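You operate a simulated robot arm through the tools that you are given. There is no shell and no other tool.

You are at the controls of a simulated robot arm. One attempt, no reset.

TASK
Load the staples that the pink set on the stapler asks for and staple both marks.
Fine: shut the staple drawer, draw the tray out again and leave the set on it; no bent, stray or empty stroke.

The check looks at the end state, three seconds after you hand in, the way a careful person would. Anything else that was tipped, shoved, dropped, spilled or broken makes it a failure.

THE ROBOT
A 6-joint arm with a two-finger gripper, fixed in place. Base frame: the origin is at the foot of the arm, x ahead of it, y to its left, z up; the work surface is at about z = 880. Readings come in mm, rad, newtons and seconds.
With the tool pointing down near the work surface it reaches from about 500 to 820 mm from the base axis. Its first joint turns from -2.897 to 2.897 rad. Payload 1.66 kg.
Tool frame: the origin (TCP) lies between the finger pads and is the grasp point; the fingertips stand 16 mm ahead of it; z points along the fingers, y is the line along which they close. Largest opening 111 mm; the body of the gripper starts 104 mm behind the TCP.
Orientation is told as [roll, pitch, yaw] about the base's x, y, z axes, in that order, counted from this pose: with the fingers straight down and closing along the base's y, the tool's x points along the base's -x, its y along +y and its z along -z.

THE INTERFACE
- The arm moves only by the tool play_rows. Its argument "steps" is a list of rows, each an object (a shift or turn left out is 0, a gripper value left out holds the last) with "linear": the shift along the base's x, y, z in mm, a list of three; "angular": the turn, a rotation vector about the base's x, y, z in rad, a list of three; "claw": the finger opening in mm, from 0 to 111. In form: [{"linear": [dx, dy, dz], "angular": [ax, ay, az], "claw": claw}, ...]. A call has 1 to 20 rows; each row shifts and turns the commanded pose from where the row before left it. A row lasts 0.2 s, in which the tool goes at most 50 mm and 0.15 rad; a call with a longer step from one row to the next is refused whole, and so is a gripper value outside its range. A pose out of reach is approached as far as the arm can. The call stops where the force on the tool passes 60 N (or 10 N more than at its start, if that is more) or the arm is blocked; 0.2 s more then pass. Each finger halts on what it meets, pressing with about 32 N; the grip force reading is that of the motor and also rises with nothing between the fingers. The clock runs only during rows and for 0.2 s after the last one: add rows that do not move to give the fingers time. It gives the time, the measured TCP pose, the force on the tool (base axes), the opening and the grip force at its end, in the units of the frame above (readings bear some noise), with the torque about the TCP (base axes, N m) and any sound that the robot's microphone picked up.
- Cameras (640 x 400 px; columns grow to the right, rows downward): "scene" is fixed at [34.2, 659.3, 1460.7]; the picture's right is [-0.59, -0.81, 0.00], its down [-0.32, 0.24, -0.92] and it looks along [0.74, -0.54, -0.40] (base axes); focal length 320 px, centre (320, 200). "wrist" rides on the gripper at [70, 14, -143] in the tool frame; the picture's right is [-0.19, 0.98, 0.00], its down [-0.87, -0.17, -0.47] and it looks along [-0.46, -0.09, 0.88] (tool axes); focal length 230 px, centre (320, 200). There is no depth. A picture from a camera that has moved, and an enlarged one, comes with that camera's place and axes in the base frame and with its lens. The place of the scene camera against the robot may be out by one fixed shift of up to 25 mm in any direction.
- get_image(camera): a new picture of that camera. It takes no simulated time.
- move_column(by): slides the trunk up (or, below 0, down) by that many mm; the arm rides with it, the base frame stays. It gives what a move gives, with no picture.
- zoom(camera, box): a new picture of the part [left, top, right, bottom] of that camera's present view, enlarged. It takes no simulated time.
- finish_job(): hands the job in; it is judged then, once.

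Nothing tells you positions but the pictures and the camera data. Unless the task says otherwise, let go and move clear before handing in.

The tools are called after "Emit:" as name(argument=value, ...) on one line, values as JSON. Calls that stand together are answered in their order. play_rows: Moves the arm, as the interface text tells. Its arguments: {"type":"object","properties":{"steps":{"type":"array","items":{"type":"object","properties":{"linear":{"type":"array","items":{"type":"number"}},"angular":{"type":"array","items":{"type":"number"}},"claw":{"type":"number"}}}}},"required":["steps"]} The other tools are called the same way: move_column (by) slides the trunk up or down; get_image (camera) takes a picture; zoom (camera, box) takes an enlarged picture of a part of a camera's view; finish_job () hands the job in.

At the start:

```text
time: 0.0
tool_pos: [364.9, 308.7, 1275.0]
tool_rot: [0.001, 0.0, -0.001]
contact_force: [-0.1, 0.6, 0.8]
ft_torque: [0.0, -0.02, 0.0]
width: 111.1
grip_force: 0.1
trunk travel left (down, up): [-275.0, 315.0]
```

scene: 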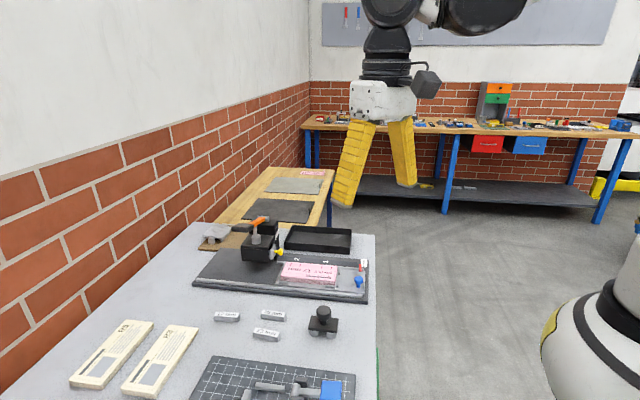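
wrist: 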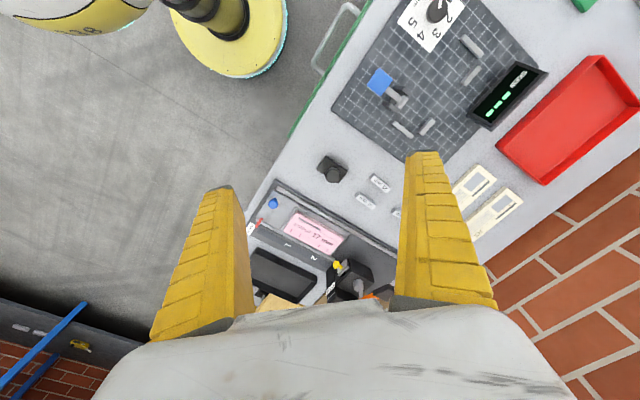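

I see a bench with a stapler unit holding a pink set, some staple sticks, two staple charts/boxes, and a second mat with a gauge and dial. I'll zoom in to read everything before moving.

Emit:
zoom(camera="scene", box=[180, 200, 380, 310])

Emit:
zoom(camera="scene", box=[180, 290, 380, 400])

Emit:
zoom(camera="scene", box=[50, 300, 230, 400])

Emit:
zoom(camera="wrist", box=[230, 180, 430, 310])

Emit:
zoom(camera="wrist", box=[320, 0, 560, 150])

Emit:
zoom(camera="scene", box=[260, 250, 350, 300])

```text
3.20 times, centred on (280, 255) of scene
camera zoom: at [34.2, 659.3, 1460.7], right [-0.59, -0.81, 0.0], down [-0.32, 0.24, -0.92], along [0.74, -0.54, -0.4], focal length 1022 px, centre (448, 24)
```

zoom: 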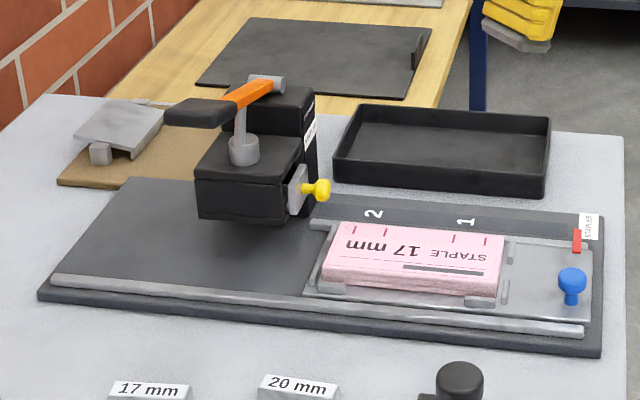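

```text
3.20 times, centred on (280, 345) of scene
camera zoom: at [34.2, 659.3, 1460.7], right [-0.59, -0.81, 0.0], down [-0.32, 0.24, -0.92], along [0.74, -0.54, -0.4], focal length 1022 px, centre (448, -264)
```

zoom: 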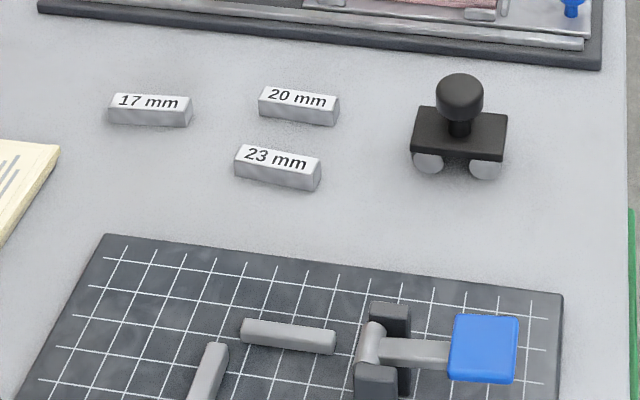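

```text
3.56 times, centred on (140, 350) of scene
camera zoom: at [34.2, 659.3, 1460.7], right [-0.59, -0.81, 0.0], down [-0.32, 0.24, -0.92], along [0.74, -0.54, -0.4], focal length 1136 px, centre (960, -333)
```

zoom: 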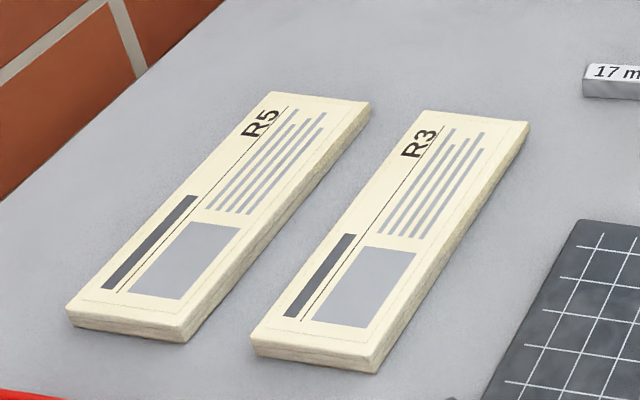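

```text
3.08 times, centred on (330, 245) of wrist
camera zoom: at [296.4, 323.4, 1419.9], right [0.19, 0.98, 0.0], down [0.87, -0.17, 0.47], along [0.46, -0.09, -0.88], focal length 708 px, centre (289, 62)
```

zoom: 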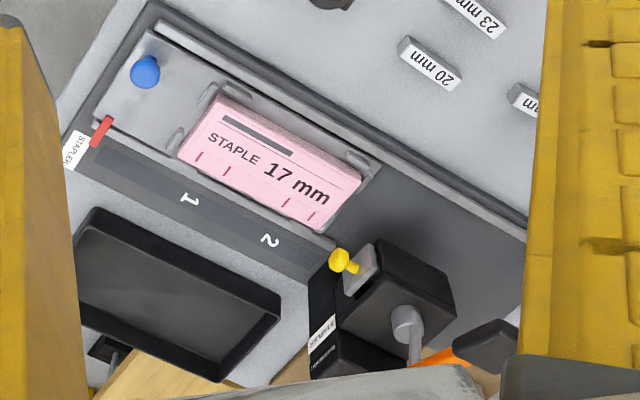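

```text
2.67 times, centred on (440, 75) of wrist
camera zoom: at [296.4, 323.4, 1419.9], right [0.19, 0.98, 0.0], down [0.87, -0.17, 0.47], along [0.46, -0.09, -0.88], focal length 614 px, centre (0, 533)
```

zoom: 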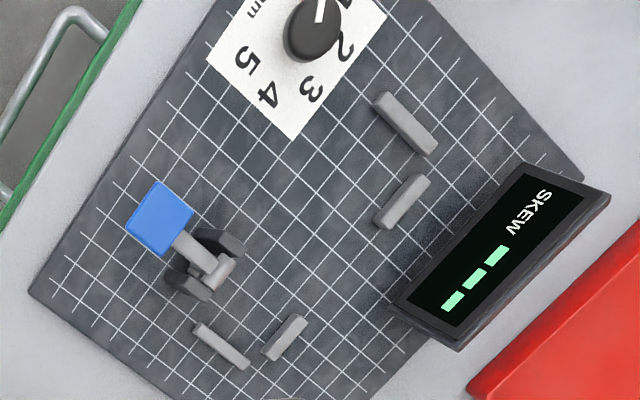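

```text
7.11 times, centred on (305, 275) of scene
camera zoom: at [34.2, 659.3, 1460.7], right [-0.59, -0.81, 0.0], down [-0.32, 0.24, -0.92], along [0.74, -0.54, -0.4], focal length 2272 px, centre (427, -333)
```

zoom: 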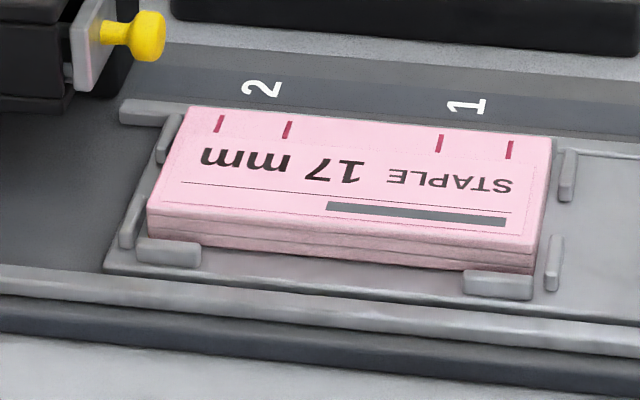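

The pink set reads "STAPLE 17 mm", and 17/20/23 mm sticks lie near the stapler. The staple drawer seems to be the yellow-knobbed part on the stapler, and the tray has a blue knob and a red pointer with stops 1 and 2. I'll zoom in on the mechanism before moving.

Emit:
zoom(camera="scene", box=[225, 205, 315, 265])

Emit:
zoom(camera="scene", box=[320, 250, 380, 305])

Emit:
zoom(camera="scene", box=[190, 160, 340, 260])

Emit:
zoom(camera="scene", box=[205, 300, 290, 350])

```text
6.67 times, centred on (270, 235) of scene
camera zoom: at [34.2, 659.3, 1460.7], right [-0.59, -0.81, 0.0], down [-0.32, 0.24, -0.92], along [0.74, -0.54, -0.4], focal length 2130 px, centre (653, -33)
```

zoom: 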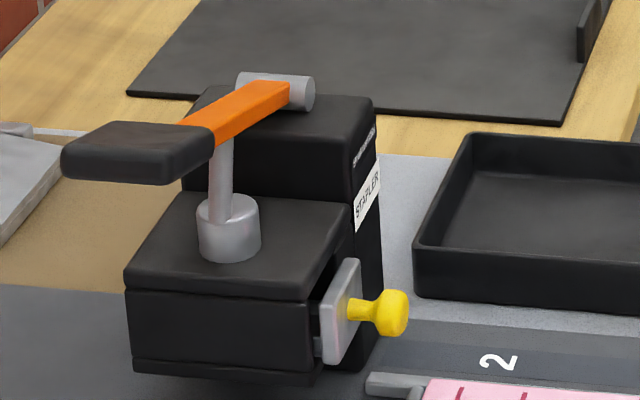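

```text
7.27 times, centred on (350, 278) of scene
camera zoom: at [34.2, 659.3, 1460.7], right [-0.59, -0.81, 0.0], down [-0.32, 0.24, -0.92], along [0.74, -0.54, -0.4], focal length 2324 px, centre (102, -364)
```

zoom: 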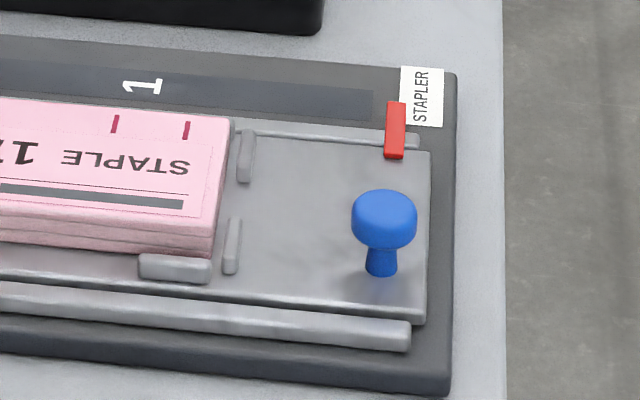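

```text
4.00 times, centred on (265, 210) of scene
camera zoom: at [34.2, 659.3, 1460.7], right [-0.59, -0.81, 0.0], down [-0.32, 0.24, -0.92], along [0.74, -0.54, -0.4], focal length 1278 px, centre (540, 160)
```

zoom: 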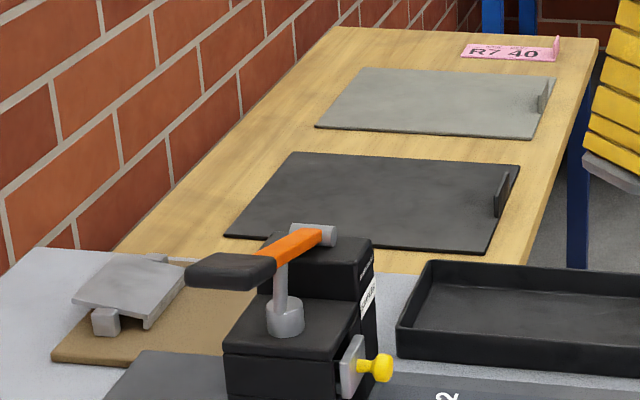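

```text
7.53 times, centred on (248, 325) of scene
camera zoom: at [34.2, 659.3, 1460.7], right [-0.59, -0.81, 0.0], down [-0.32, 0.24, -0.92], along [0.74, -0.54, -0.4], focal length 2406 px, centre (866, -741)
```

zoom: 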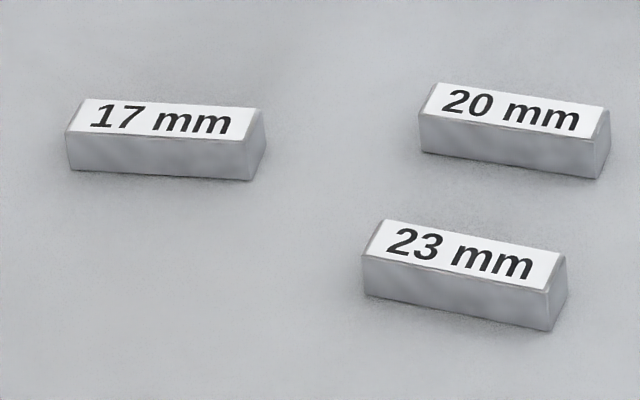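

The tray axis runs diagonally at about 45° in the base frame, with the stapler at the far +x/+y end. I'll turn the gripper about 45° and move closer, so the wrist camera looks along the tray toward the stapler.

Emit:
play_rows(steps=[{"linear": [12, 4, -5], "angular": [0, 0, 0.1]}, {"linear": [12, 4, -5], "angular": [0, 0, 0.1]}, {"linear": [12, 4, -5], "angular": [0, 0, 0.1]}, {"linear": [12, 4, -5], "angular": [0, 0, 0.1]}, {"linear": [12, 4, -5], "angular": [0, 0, 0.1]}, {"linear": [12, 4, -5], "angular": [0, 0, 0.1]}, {"linear": [12, 4, -5], "angular": [0, 0, 0.1]}, {"linear": [12, 4, -5], "angular": [0, 0, 0.085]}, {"linear": [0, 0, 0]}])

Emit:
get_image(camera="wrist")

Emit:
get_image(camera="scene")

```text
time: 2.0
tool_pos: [460.0, 341.5, 1234.7]
tool_rot: [0.0, 0.001, 0.786]
contact_force: [0.0, 0.1, 0.3]
ft_torque: [0.01, 0.02, 0.0]
width: 111.0
grip_force: 0.1
trunk travel left (down, up): [-275.0, 315.0]
```

```text
taken
camera wrist: at [403.5, 301.9, 1379.5], right [-0.56, 0.83, 0.0], down [0.73, 0.49, 0.47], along [0.39, 0.26, -0.88], focal length 230 px, centre (320, 200)
```

wrist: 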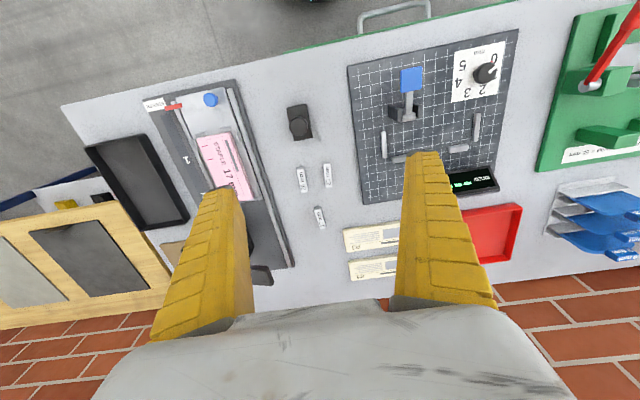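

```text
taken
```

scene: 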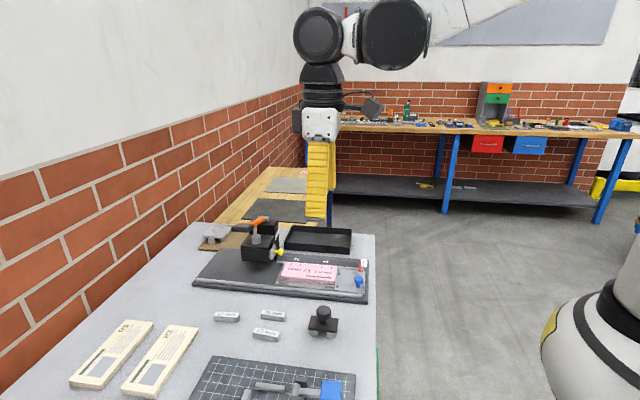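

The sticks and tray are now roughly located. Next I'll move over the tray so the wrist camera sees the stapler head, drawer and lever straight on.

Emit:
play_rows(steps=[{"linear": [22, -17, -12]}, {"linear": [22, -17, -12]}, {"linear": [22, -17, -12]}, {"linear": [22, -17, -12]}, {"linear": [22, -17, -12]}, {"linear": [20, -16, -12]}, {"linear": [0, 0, 0]}])

Emit:
get_image(camera="wrist")

Emit:
zoom(camera="wrist", box=[220, 80, 430, 310])

```text
time: 3.6
tool_pos: [591.8, 240.0, 1164.7]
tool_rot: [0.001, 0.002, 0.785]
contact_force: [-0.1, -0.1, 0.4]
ft_torque: [-0.04, 0.02, -0.01]
width: 111.0
grip_force: 0.0
trunk travel left (down, up): [-275.0, 315.0]
```

```text
taken
camera wrist: at [534.2, 200.1, 1309.0], right [-0.56, 0.83, 0.0], down [0.73, 0.49, 0.47], along [0.39, 0.26, -0.88], focal length 230 px, centre (320, 200)
```

wrist: 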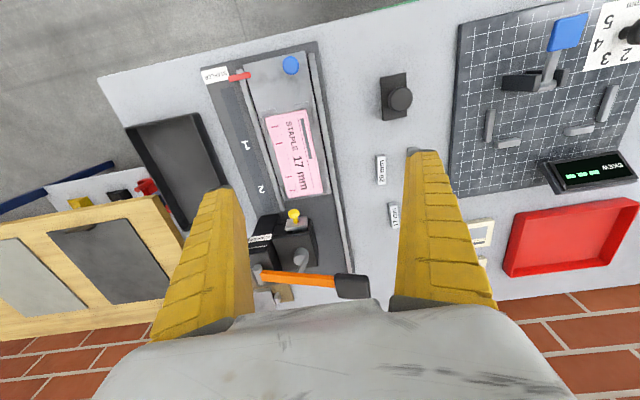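

```text
1.74 times, centred on (325, 195) of wrist
camera zoom: at [534.2, 200.1, 1309.0], right [-0.56, 0.83, 0.0], down [0.73, 0.49, 0.47], along [0.39, 0.26, -0.88], focal length 400 px, centre (311, 209)
```

zoom: 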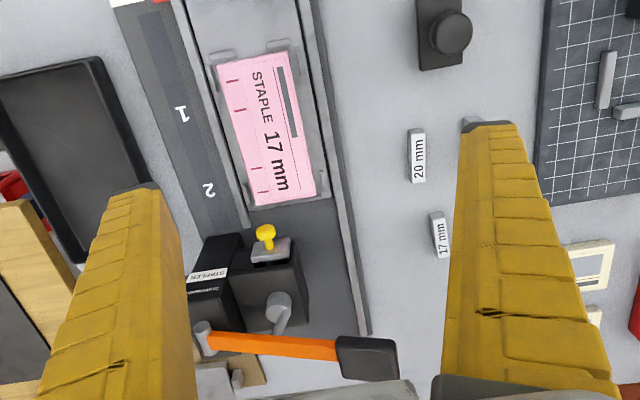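

The lever runs across the stapler with its black pad on the stick side, and the yellow drawer knob faces the tray. I'll go closer and look at the drawer and stapler in detail.

Emit:
play_rows(steps=[{"linear": [15, -5, -25]}, {"linear": [15, -5, -25]}, {"linear": [15, -5, -25]}, {"linear": [15, -5, -25]}, {"linear": [0, 0, 0]}])

Emit:
get_image(camera="wrist")

Emit:
zoom(camera="wrist", box=[250, 200, 400, 310])

Emit:
zoom(camera="wrist", box=[220, 20, 400, 210])

```text
time: 4.8
tool_pos: [650.1, 220.0, 1063.3]
tool_rot: [-0.001, 0.001, 0.785]
contact_force: [-0.3, -0.3, 0.4]
ft_torque: [0.0, -0.03, 0.03]
width: 110.7
grip_force: 0.1
trunk travel left (down, up): [-275.0, 315.0]
```

```text
taken
camera wrist: at [592.3, 180.9, 1207.9], right [-0.56, 0.83, 0.0], down [0.73, 0.49, 0.47], along [0.39, 0.26, -0.88], focal length 230 px, centre (320, 200)
```

wrist: 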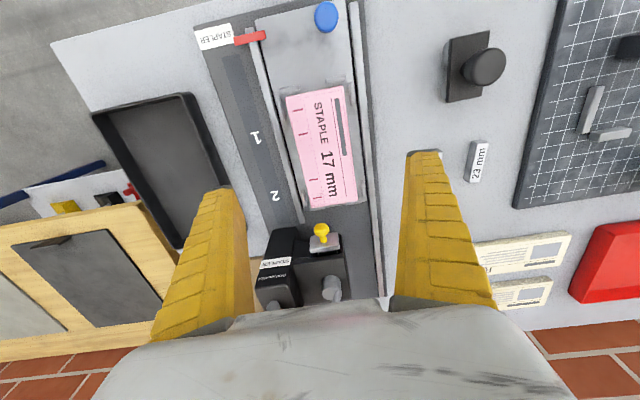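

```text
3.64 times, centred on (325, 255) of wrist
camera zoom: at [592.3, 180.9, 1207.9], right [-0.56, 0.83, 0.0], down [0.73, 0.49, 0.47], along [0.39, 0.26, -0.88], focal length 837 px, centre (302, 0)
```

zoom: 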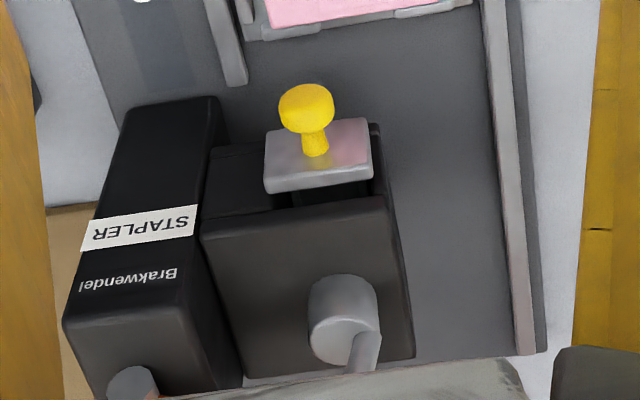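

```text
2.11 times, centred on (310, 115) of wrist
camera zoom: at [592.3, 180.9, 1207.9], right [-0.56, 0.83, 0.0], down [0.73, 0.49, 0.47], along [0.39, 0.26, -0.88], focal length 484 px, centre (341, 379)
```

zoom: 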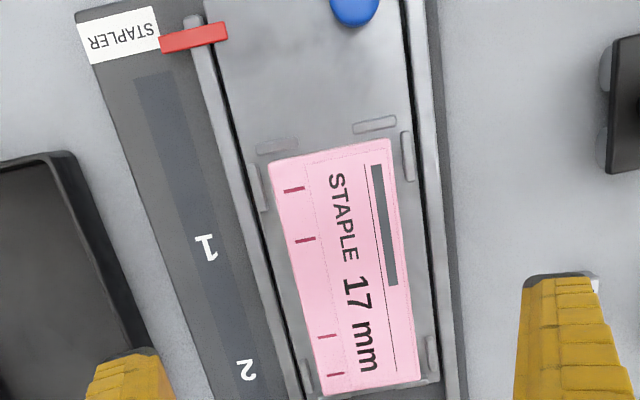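

The yellow knob works out at about (736, 280, 961), on a drawer that is nearly shut and faces the tray. I'll narrow the fingers and hover above the knob to check the alignment.

Emit:
play_rows(steps=[{"linear": [20.5, 14, 0], "claw": 50}, {"linear": [20.5, 14, 0], "claw": 50}, {"linear": [20.5, 14, -10], "claw": 50}, {"linear": [20.5, 14, -10], "claw": 50}, {"linear": [0, 0, 0], "claw": 50}])

Emit:
get_image(camera="wrist")

Emit:
zoom(camera="scene", box=[210, 170, 350, 280])

```text
time: 6.0
tool_pos: [733.3, 278.0, 1044.0]
tool_rot: [0.001, 0.0, 0.786]
contact_force: [0.1, -0.4, -0.3]
ft_torque: [-0.03, 0.03, 0.0]
width: 52.2
grip_force: 1.5
trunk travel left (down, up): [-275.0, 315.0]
```

```text
taken
camera wrist: at [676.4, 237.9, 1187.9], right [-0.56, 0.83, 0.0], down [0.73, 0.49, 0.47], along [0.39, 0.26, -0.88], focal length 230 px, centre (320, 200)
```

wrist: 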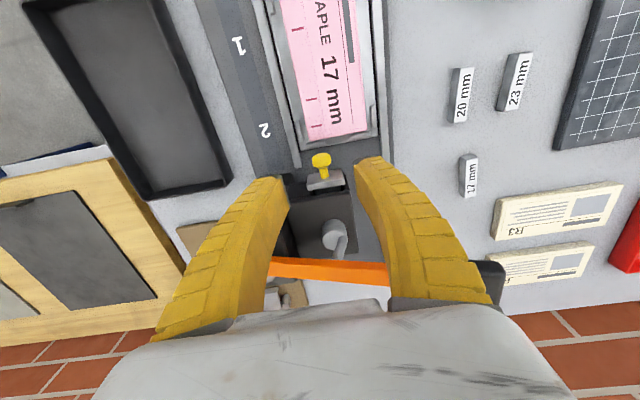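

```text
3.64 times, centred on (280, 225) of scene
camera zoom: at [34.2, 659.3, 1460.7], right [-0.59, -0.81, 0.0], down [-0.32, 0.24, -0.92], along [0.74, -0.54, -0.4], focal length 1162 px, centre (466, 109)
```

zoom: 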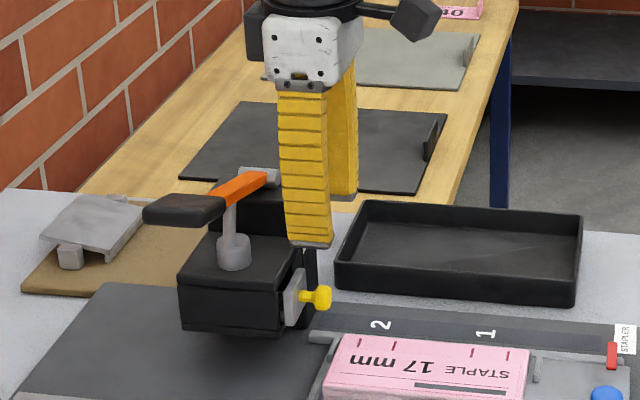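

Emit:
zoom(camera="wrist", box=[280, 140, 370, 200])

Emit:
zoom(camera="scene", box=[250, 220, 320, 265])

```text
6.67 times, centred on (325, 170) of wrist
camera zoom: at [676.4, 237.9, 1187.9], right [-0.56, 0.83, 0.0], down [0.73, 0.49, 0.47], along [0.39, 0.26, -0.88], focal length 1534 px, centre (287, 400)
```

zoom: 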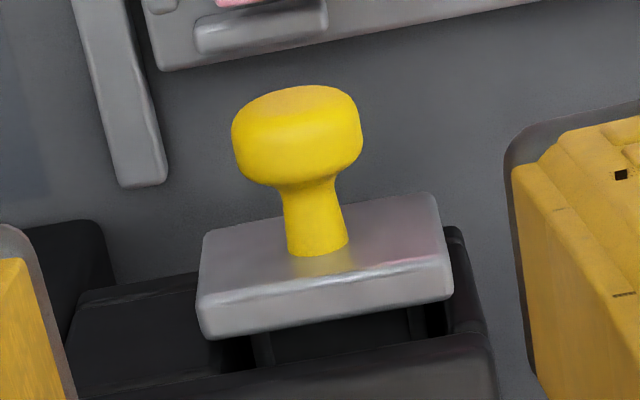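

```text
8.89 times, centred on (285, 242) of scene
camera zoom: at [34.2, 659.3, 1460.7], right [-0.59, -0.81, 0.0], down [-0.32, 0.24, -0.92], along [0.74, -0.54, -0.4], focal length 2840 px, centre (631, -178)
```

zoom: 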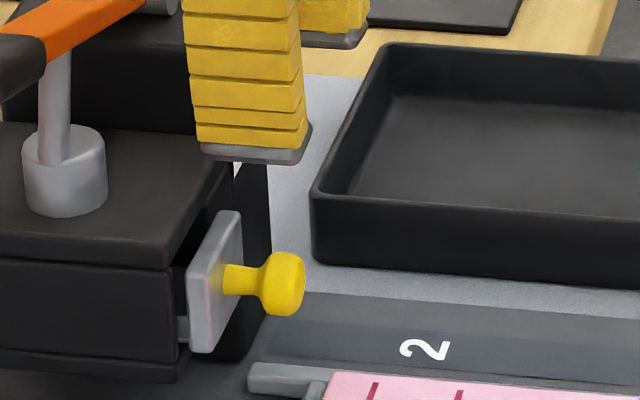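

The knob head is about 20 mm across, centred near s=719 along the tray axis, and the drawer plate is clear of the finger width. I'll descend around the knob and close.

Emit:
play_rows(steps=[{"linear": [2.5, 0.9, -27], "claw": 50}, {"linear": [0, 0, -27], "claw": 50}, {"linear": [0, 0, -26], "claw": 50}, {"linear": [0, 0, 0], "claw": 50}])

Emit:
get_image(camera="wrist")

Emit:
zoom(camera="scene", box=[240, 215, 330, 275])

```text
time: 7.0
tool_pos: [735.6, 278.8, 961.5]
tool_rot: [0.001, 0.001, 0.785]
contact_force: [-0.1, -0.1, -0.8]
ft_torque: [0.01, 0.02, 0.02]
width: 52.3
grip_force: 0.9
trunk travel left (down, up): [-275.0, 315.0]
```

```text
taken
camera wrist: at [677.7, 238.3, 1106.2], right [-0.56, 0.83, 0.0], down [0.73, 0.49, 0.47], along [0.39, 0.26, -0.88], focal length 230 px, centre (320, 200)
```

wrist: 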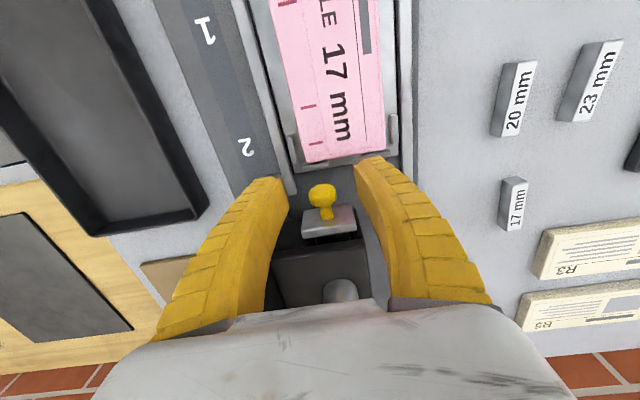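

```text
6.67 times, centred on (285, 245) of scene
camera zoom: at [34.2, 659.3, 1460.7], right [-0.59, -0.81, 0.0], down [-0.32, 0.24, -0.92], along [0.74, -0.54, -0.4], focal length 2130 px, centre (553, -100)
```

zoom: 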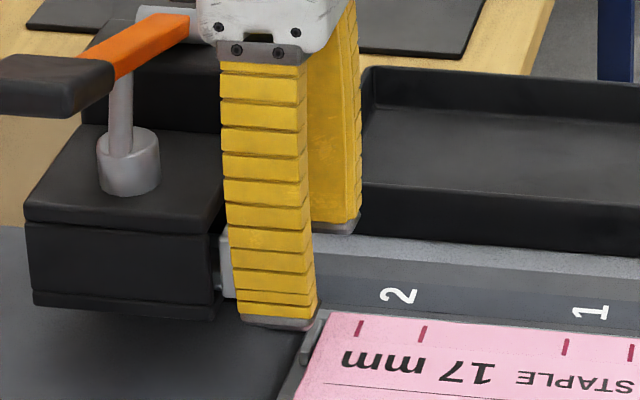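

The knob sits right at the grasp point, between the fingers. Closing now.

Emit:
play_rows(steps=[{"claw": 30}, {"claw": 15}, {"claw": 12}, {"claw": 12}])

Emit:
zoom(camera="wrist", box=[230, 120, 430, 260])

```text
time: 8.0
tool_pos: [735.2, 279.3, 962.1]
tool_rot: [-0.001, -0.001, 0.785]
contact_force: [-6.4, 4.9, -2.5]
ft_torque: [0.36, -0.3, 0.07]
width: 16.3
grip_force: 34.0
trunk travel left (down, up): [-275.0, 315.0]
```

```text
2.86 times, centred on (330, 190) of wrist
camera zoom: at [677.3, 239.4, 1106.4], right [-0.56, 0.83, 0.0], down [0.73, 0.49, 0.47], along [0.39, 0.26, -0.88], focal length 657 px, centre (291, 229)
```

zoom: 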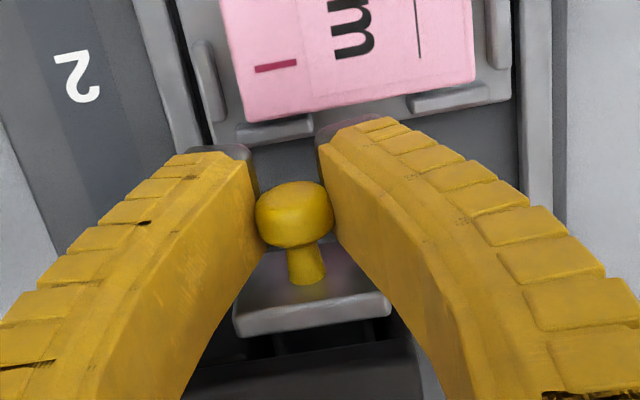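

Gripped at 16 mm, and the drawer should move along the tray axis (about 44.5°). I'll pull it gently 30 mm and check.

Emit:
play_rows(steps=[{"linear": [-3.6, -3.5, 0], "claw": 12}, {"linear": [-3.6, -3.5, 0], "claw": 12}, {"linear": [-3.6, -3.5, 0], "claw": 12}, {"linear": [-3.6, -3.5, 0], "claw": 12}, {"linear": [-3.6, -3.5, 0], "claw": 12}, {"linear": [-3.6, -3.5, 0], "claw": 12}, {"linear": [0, 0, 0], "claw": 12}])

Emit:
get_image(camera="wrist")

Emit:
zoom(camera="scene", box=[240, 215, 330, 275])

```text
time: 9.6
tool_pos: [713.2, 256.9, 962.3]
tool_rot: [-0.001, 0.0, 0.785]
contact_force: [-1.7, 1.7, -0.9]
ft_torque: [-0.01, 0.04, -0.01]
width: 16.9
grip_force: 3.5
trunk travel left (down, up): [-275.0, 315.0]
```

```text
taken
camera wrist: at [656.3, 217.1, 1107.3], right [-0.56, 0.83, 0.0], down [0.73, 0.49, 0.47], along [0.39, 0.26, -0.88], focal length 230 px, centre (320, 200)
```

wrist: 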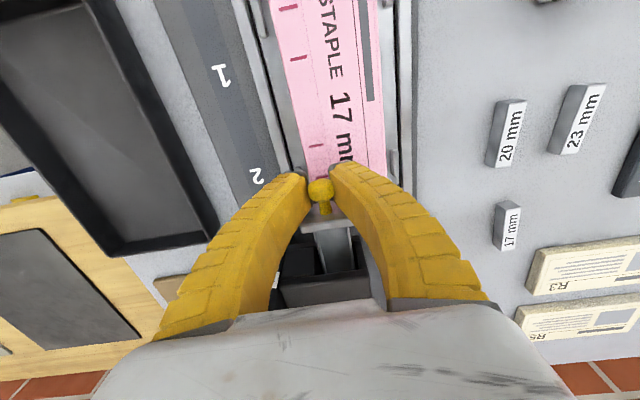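

```text
6.67 times, centred on (285, 245) of scene
camera zoom: at [34.2, 659.3, 1460.7], right [-0.59, -0.81, 0.0], down [-0.32, 0.24, -0.92], along [0.74, -0.54, -0.4], focal length 2130 px, centre (553, -100)
```

zoom: 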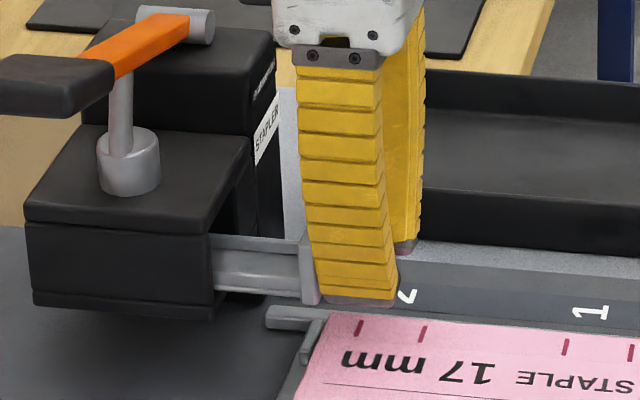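

The drawer is sliding out and shows its channel. I'll keep pulling in small steps.

Emit:
play_rows(steps=[{"linear": [-3.6, -3.5, 0], "claw": 10}, {"linear": [-3.6, -3.5, 0], "claw": 10}, {"linear": [-3.6, -3.5, 0], "claw": 10}, {"linear": [-3.6, -3.5, 0], "claw": 10}, {"linear": [0, 0, 0], "claw": 10}])

Emit:
zoom(camera="wrist", box=[230, 120, 430, 310])

Emit:
zoom(camera="scene", box=[240, 215, 330, 275])

```text
time: 10.8
tool_pos: [698.6, 243.5, 963.9]
tool_rot: [-0.002, -0.001, 0.785]
contact_force: [-3.5, 4.0, -0.9]
ft_torque: [0.01, -0.01, -0.01]
width: 16.2
grip_force: 4.6
trunk travel left (down, up): [-275.0, 315.0]
```

```text
2.11 times, centred on (330, 215) of wrist
camera zoom: at [642.0, 202.9, 1108.1], right [-0.56, 0.83, 0.0], down [0.73, 0.49, 0.47], along [0.39, 0.26, -0.88], focal length 484 px, centre (299, 168)
```

zoom: 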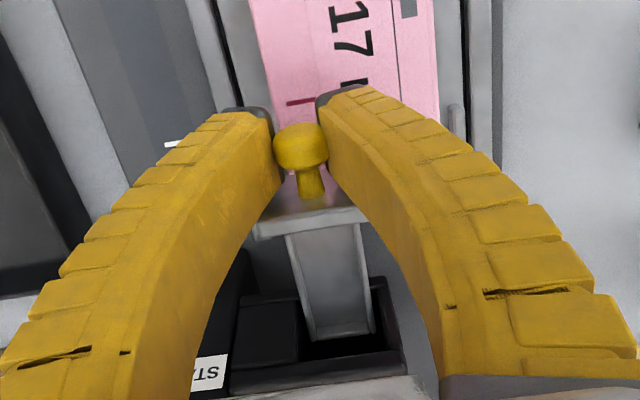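

```text
6.67 times, centred on (285, 245) of scene
camera zoom: at [34.2, 659.3, 1460.7], right [-0.59, -0.81, 0.0], down [-0.32, 0.24, -0.92], along [0.74, -0.54, -0.4], focal length 2130 px, centre (553, -100)
```

zoom: 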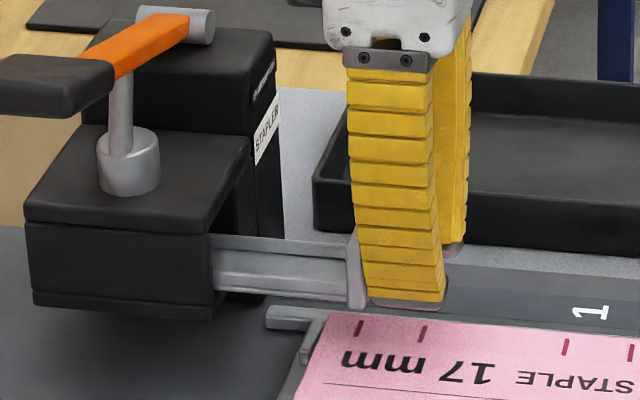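

Emit:
play_rows(steps=[{"linear": [-2.1, -2.1, 0], "claw": 10}, {"linear": [-2.1, -2.1, 0], "claw": 10}, {"linear": [0, 0, 0], "claw": 10}])

Emit:
zoom(camera="wrist", box=[230, 120, 430, 310])

Emit:
zoom(camera="wrist", box=[450, 50, 640, 260])

```text
time: 11.6
tool_pos: [696.3, 239.4, 964.4]
tool_rot: [-0.001, 0.0, 0.784]
contact_force: [-3.4, 2.7, -2.0]
ft_torque: [0.0, 0.02, -0.01]
width: 16.2
grip_force: 4.9
trunk travel left (down, up): [-275.0, 315.0]
```

```text
2.11 times, centred on (330, 215) of wrist
camera zoom: at [638.0, 199.0, 1108.2], right [-0.56, 0.83, 0.0], down [0.73, 0.49, 0.47], along [0.39, 0.26, -0.88], focal length 484 px, centre (299, 168)
```

zoom: 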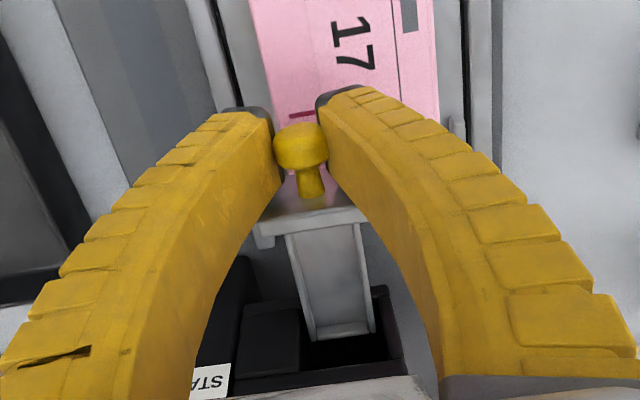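

```text
1.90 times, centred on (545, 155) of wrist
camera zoom: at [638.0, 199.0, 1108.2], right [-0.56, 0.83, 0.0], down [0.73, 0.49, 0.47], along [0.39, 0.26, -0.88], focal length 438 px, centre (-109, 286)
```

zoom: 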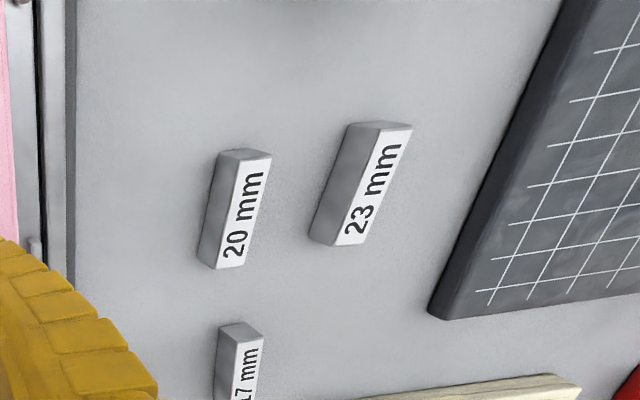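

The drawer slid about 57 mm out, its channel is empty, and it still moves freely. I'll release the knob, lift and inspect it from above.

Emit:
play_rows(steps=[{"claw": 40}, {"claw": 45}, {"linear": [0, 0, 25], "claw": 45}, {"linear": [-10, -10, 40], "claw": 45}, {"linear": [-20, -20, 40], "claw": 45}, {"linear": [0, 0, 0], "claw": 45}])

Emit:
get_image(camera="wrist")

Emit:
zoom(camera="wrist", box=[270, 140, 390, 250])

Emit:
zoom(camera="scene", box=[240, 215, 330, 275])

```text
time: 13.0
tool_pos: [664.3, 210.3, 1068.9]
tool_rot: [0.001, 0.0, 0.785]
contact_force: [-0.4, 0.7, 0.2]
ft_torque: [0.0, -0.03, 0.0]
width: 47.2
grip_force: 1.4
trunk travel left (down, up): [-275.0, 315.0]
```

```text
taken
camera wrist: at [607.6, 169.8, 1212.4], right [-0.56, 0.83, 0.0], down [0.73, 0.49, 0.47], along [0.39, 0.26, -0.88], focal length 230 px, centre (320, 200)
```

wrist: 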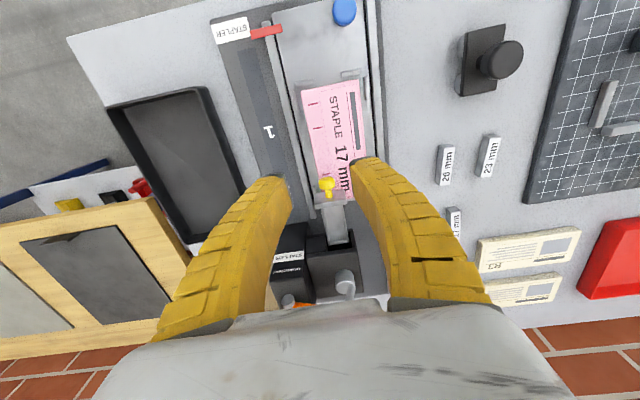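

```text
3.64 times, centred on (330, 195) of wrist
camera zoom: at [607.6, 169.8, 1212.4], right [-0.56, 0.83, 0.0], down [0.73, 0.49, 0.47], along [0.39, 0.26, -0.88], focal length 837 px, centre (284, 218)
```

zoom: 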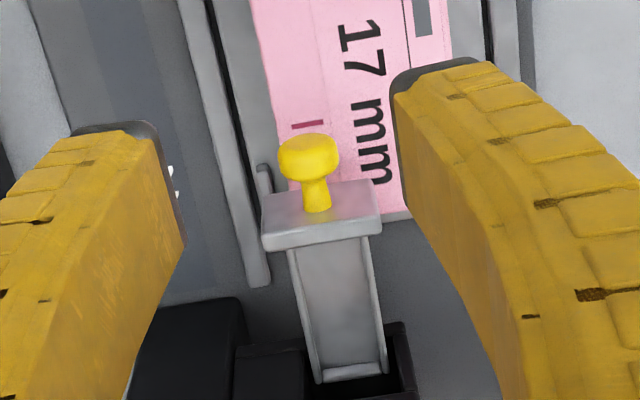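

```text
6.67 times, centred on (285, 245) of scene
camera zoom: at [34.2, 659.3, 1460.7], right [-0.59, -0.81, 0.0], down [-0.32, 0.24, -0.92], along [0.74, -0.54, -0.4], focal length 2130 px, centre (553, -100)
```

zoom: 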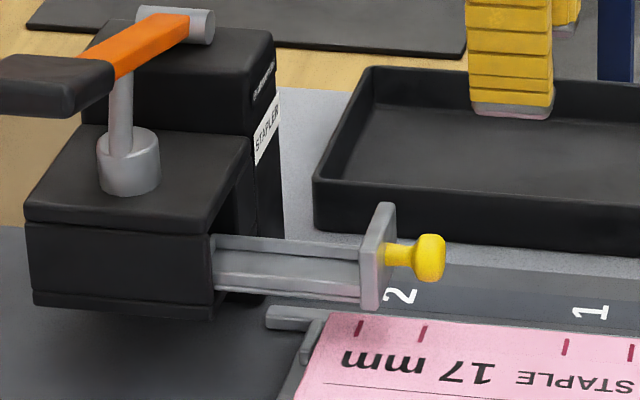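

The channel is empty and about 60 mm long, which suits a stick. Now I'll hover over the 17 mm stick, keeping clear of the lever pad.

Emit:
play_rows(steps=[{"linear": [-18, 40, 8], "claw": 60}, {"linear": [-18, 40, 8], "claw": 60}, {"linear": [-18, 40, 8], "claw": 60}, {"linear": [8, 40, -10], "claw": 60}, {"linear": [8, 40, -10], "claw": 60}, {"linear": [8, 40, -10], "claw": 60}, {"linear": [0, 0, 0], "claw": 60}])

Emit:
get_image(camera="wrist")

Emit:
zoom(camera="wrist", box=[270, 100, 370, 200])

```text
time: 14.6
tool_pos: [634.4, 448.1, 1062.9]
tool_rot: [0.0, 0.0, 0.786]
contact_force: [-0.7, -0.3, 0.2]
ft_torque: [0.02, -0.01, 0.0]
width: 61.6
grip_force: 0.7
trunk travel left (down, up): [-275.0, 315.0]
```

```text
taken
camera wrist: at [578.1, 408.6, 1206.4], right [-0.56, 0.83, 0.0], down [0.73, 0.49, 0.47], along [0.39, 0.26, -0.88], focal length 230 px, centre (320, 200)
```

wrist: 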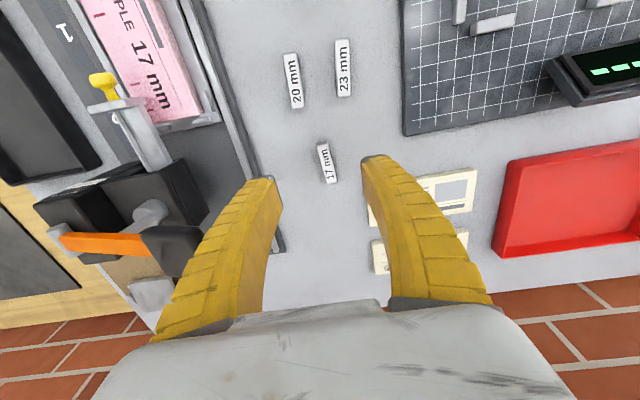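

```text
4.00 times, centred on (320, 150) of wrist
camera zoom: at [578.1, 408.6, 1206.4], right [-0.56, 0.83, 0.0], down [0.73, 0.49, 0.47], along [0.39, 0.26, -0.88], focal length 920 px, centre (320, 400)
```

zoom: 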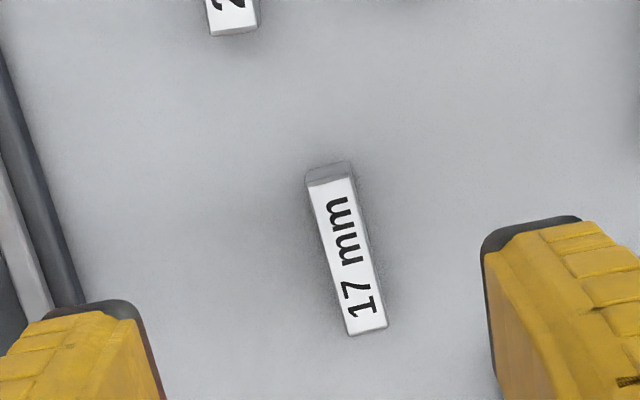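

The 17 mm stick's centre is at about (662, 478) and it lies at about 48°. Before gripping I want the depth of the drawer channel, so I'll zoom in on it.

Emit:
zoom(camera="scene", box=[265, 240, 310, 268])

Emit:
zoom(camera="wrist", box=[80, 60, 200, 180])

Emit:
zoom(camera="scene", box=[205, 300, 255, 335])

```text
14.22 times, centred on (288, 254) of scene
camera zoom: at [34.2, 659.3, 1460.7], right [-0.59, -0.81, 0.0], down [-0.32, 0.24, -0.92], along [0.74, -0.54, -0.4], focal length 4544 px, centre (782, -568)
```

zoom: 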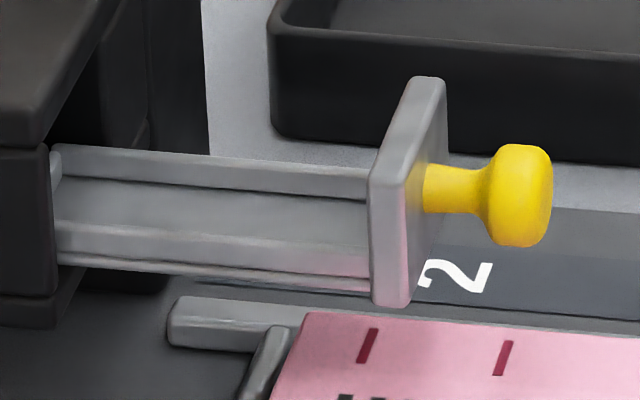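

```text
3.33 times, centred on (140, 120) of wrist
camera zoom: at [578.1, 408.6, 1206.4], right [-0.56, 0.83, 0.0], down [0.73, 0.49, 0.47], along [0.39, 0.26, -0.88], focal length 767 px, centre (920, 467)
```

zoom: 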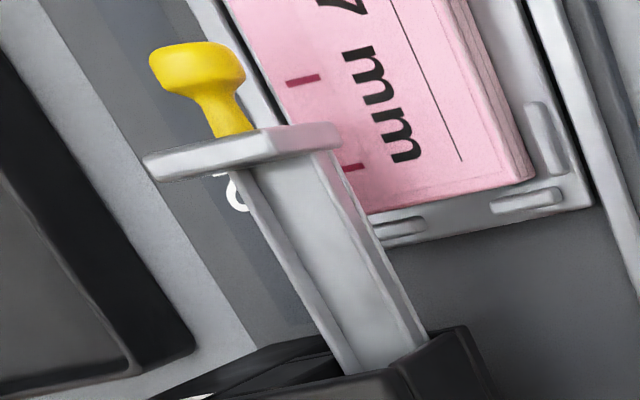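

```text
11.43 times, centred on (230, 318) of scene
camera zoom: at [34.2, 659.3, 1460.7], right [-0.59, -0.81, 0.0], down [-0.32, 0.24, -0.92], along [0.74, -0.54, -0.4], focal length 3651 px, centre (1349, -1143)
```

zoom: 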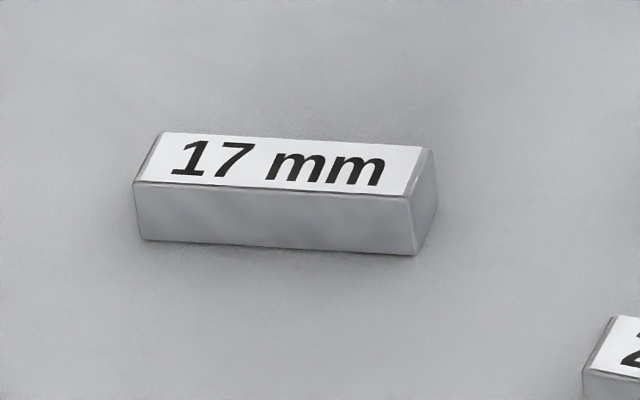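

The channel is shallow, with about 4 mm walls at z≈959 and a floor near 955, and it has room for the 57 mm stick. So I'll grip the stick by its upper part: hover lower over it first, with yaw matched to it.

Emit:
play_rows(steps=[{"linear": [7, 7.5, -26], "angular": [0, 0, 0.02], "claw": 45}, {"linear": [7, 7.5, -26], "angular": [0, 0, 0.02], "claw": 45}, {"linear": [7, 7.5, -26], "angular": [0, 0, 0.02], "claw": 45}, {"linear": [6.5, 7.3, -25], "claw": 45}, {"linear": [0, 0, 0], "claw": 45}])

Emit:
get_image(camera="wrist")

Emit:
zoom(camera="wrist", box=[250, 120, 390, 240])

Emit:
zoom(camera="scene", box=[190, 260, 270, 340])

```text
time: 15.8
tool_pos: [663.0, 476.5, 959.3]
tool_rot: [-0.001, -0.001, 0.845]
contact_force: [0.2, 0.0, 0.3]
ft_torque: [0.04, 0.01, 0.02]
width: 47.1
grip_force: 2.0
trunk travel left (down, up): [-275.0, 315.0]
```

```text
taken
camera wrist: at [607.7, 434.2, 1104.0], right [-0.61, 0.79, 0.0], down [0.7, 0.54, 0.47], along [0.37, 0.29, -0.88], focal length 230 px, centre (320, 200)
```

wrist: 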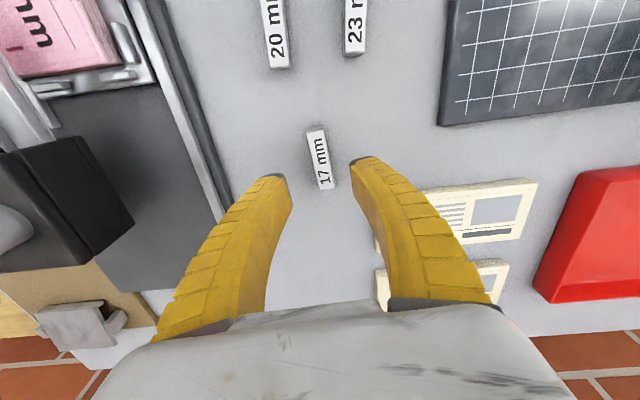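

```text
3.33 times, centred on (320, 180) of wrist
camera zoom: at [607.7, 434.2, 1104.0], right [-0.61, 0.79, 0.0], down [0.7, 0.54, 0.47], along [0.37, 0.29, -0.88], focal length 767 px, centre (320, 267)
```

zoom: 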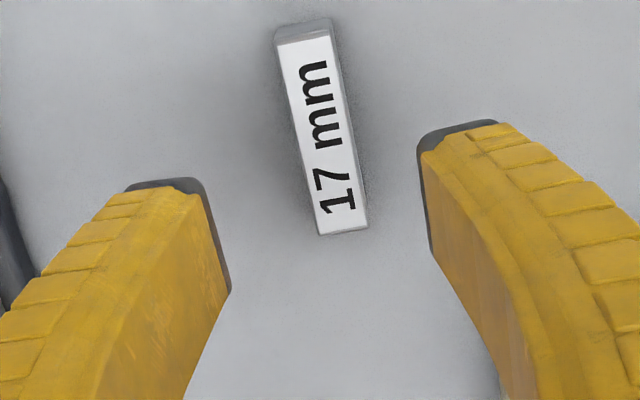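

```text
5.00 times, centred on (230, 300) of scene
camera zoom: at [34.2, 659.3, 1460.7], right [-0.59, -0.81, 0.0], down [-0.32, 0.24, -0.92], along [0.74, -0.54, -0.4], focal length 1598 px, centre (770, -300)
```

zoom: 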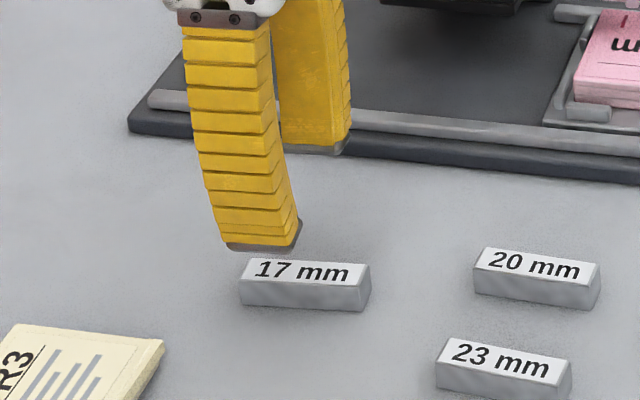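

The yaw and position match the stick to about 1 mm. I'll descend and close on its upper part.

Emit:
play_rows(steps=[{"linear": [-0.6, 1.3, -20], "claw": 45}, {"linear": [0, 0, -20], "claw": 45}, {"linear": [0, 0, -14.5], "claw": 45}, {"linear": [0, 0, 0], "claw": 45}])

Emit:
zoom(camera="wrist", box=[250, 120, 390, 240])

Emit:
zoom(camera="scene", box=[190, 280, 270, 340])

```text
time: 16.8
tool_pos: [651.5, 472.5, 911.8]
tool_rot: [-0.002, -0.004, 0.843]
contact_force: [0.4, -0.5, -0.3]
ft_torque: [0.03, 0.02, -0.01]
width: 47.5
grip_force: 1.6
out of reach, approached as far as the arm can: row 2, 3
trunk travel left (down, up): [-275.0, 315.0]
```

```text
3.33 times, centred on (320, 180) of wrist
camera zoom: at [596.3, 428.3, 1055.5], right [-0.61, 0.79, 0.0], down [0.7, 0.54, 0.48], along [0.38, 0.29, -0.88], focal length 767 px, centre (320, 267)
```

zoom: 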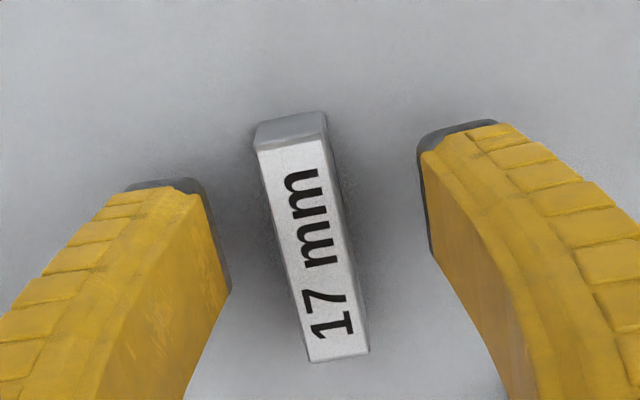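

```text
6.67 times, centred on (230, 310) of scene
camera zoom: at [34.2, 659.3, 1460.7], right [-0.59, -0.81, 0.0], down [-0.32, 0.24, -0.92], along [0.74, -0.54, -0.4], focal length 2130 px, centre (920, -533)
```

zoom: 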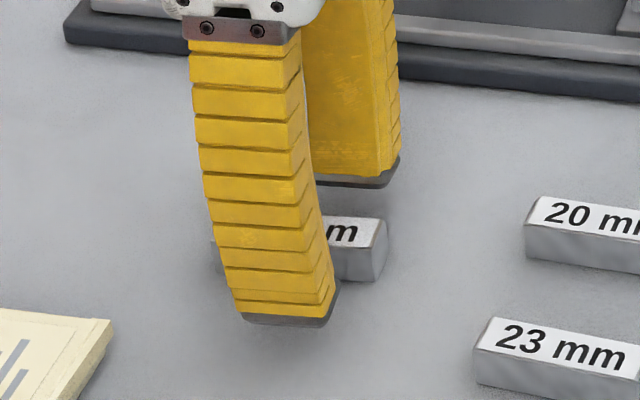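

The arm ran out of reach about 8 mm too high, and nothing was touched. I'll lift straight up and lower the trunk, so the shoulder is lower and reach improves.

Emit:
play_rows(steps=[{"linear": [0, 0, 40], "claw": 45}, {"linear": [0, 0, 45], "claw": 45}, {"linear": [0, 0, 45], "claw": 45}, {"linear": [0, 0, 45], "claw": 45}, {"linear": [0, 0, 0], "claw": 45}])

Emit:
get_image(camera="scene")

```text
time: 18.0
tool_pos: [653.1, 473.3, 1087.7]
tool_rot: [0.0, 0.0, 0.847]
contact_force: [-0.2, 0.4, 0.3]
ft_torque: [-0.02, 0.05, -0.02]
width: 47.4
grip_force: 1.5
trunk travel left (down, up): [-275.0, 315.0]
```

```text
taken
```

scene: 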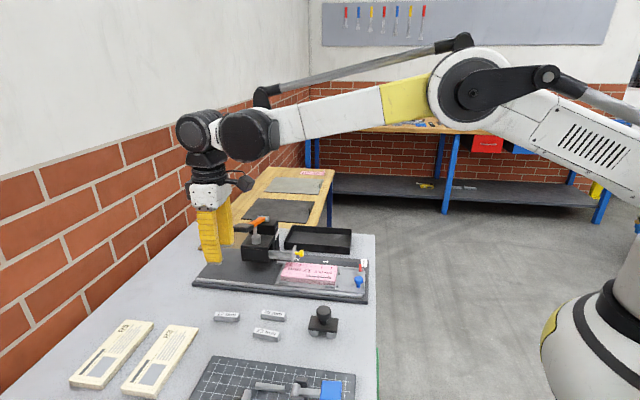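

The shoulder appears to be at about z=1300, and lowering the trunk 150 mm should bring it level with the wrist at full stretch. TCP would end near z=938, above the stick.

Emit:
move_column(by=-150)

Emit:
get_image(camera="wrist")

Emit:
get_image(camera="scene")

```text
time: 19.8
tool_pos: [652.1, 472.8, 938.6]
tool_rot: [0.0, -0.001, 0.844]
contact_force: [-0.1, -0.4, 0.0]
ft_torque: [-0.03, 0.0, 0.0]
width: 47.4
grip_force: 2.1
trunk travel left (down, up): [-125.0, 465.0]
```

```text
taken
camera wrist: at [597.5, 429.4, 1081.4], right [-0.61, 0.79, 0.0], down [0.7, 0.54, 0.47], along [0.37, 0.29, -0.88], focal length 230 px, centre (320, 200)
```

wrist: 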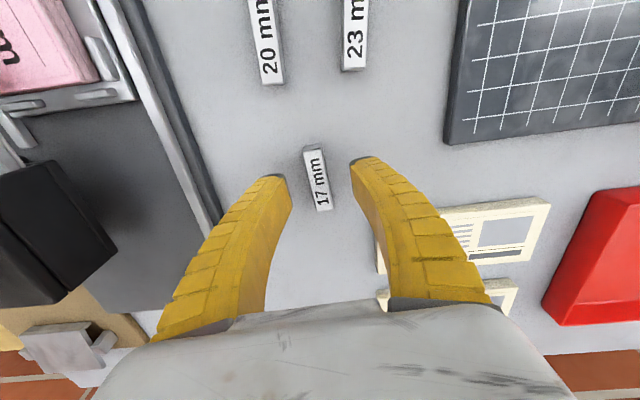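

```text
taken
```

scene: 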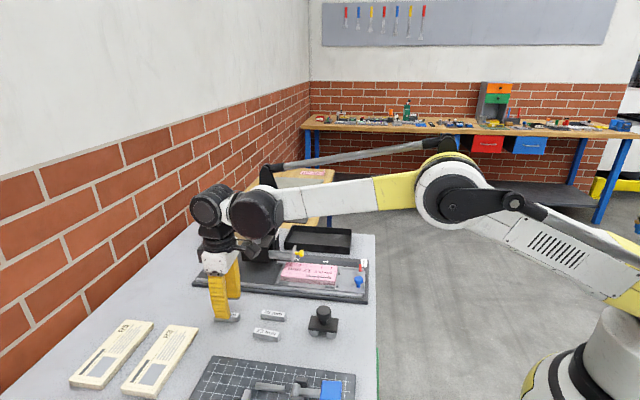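

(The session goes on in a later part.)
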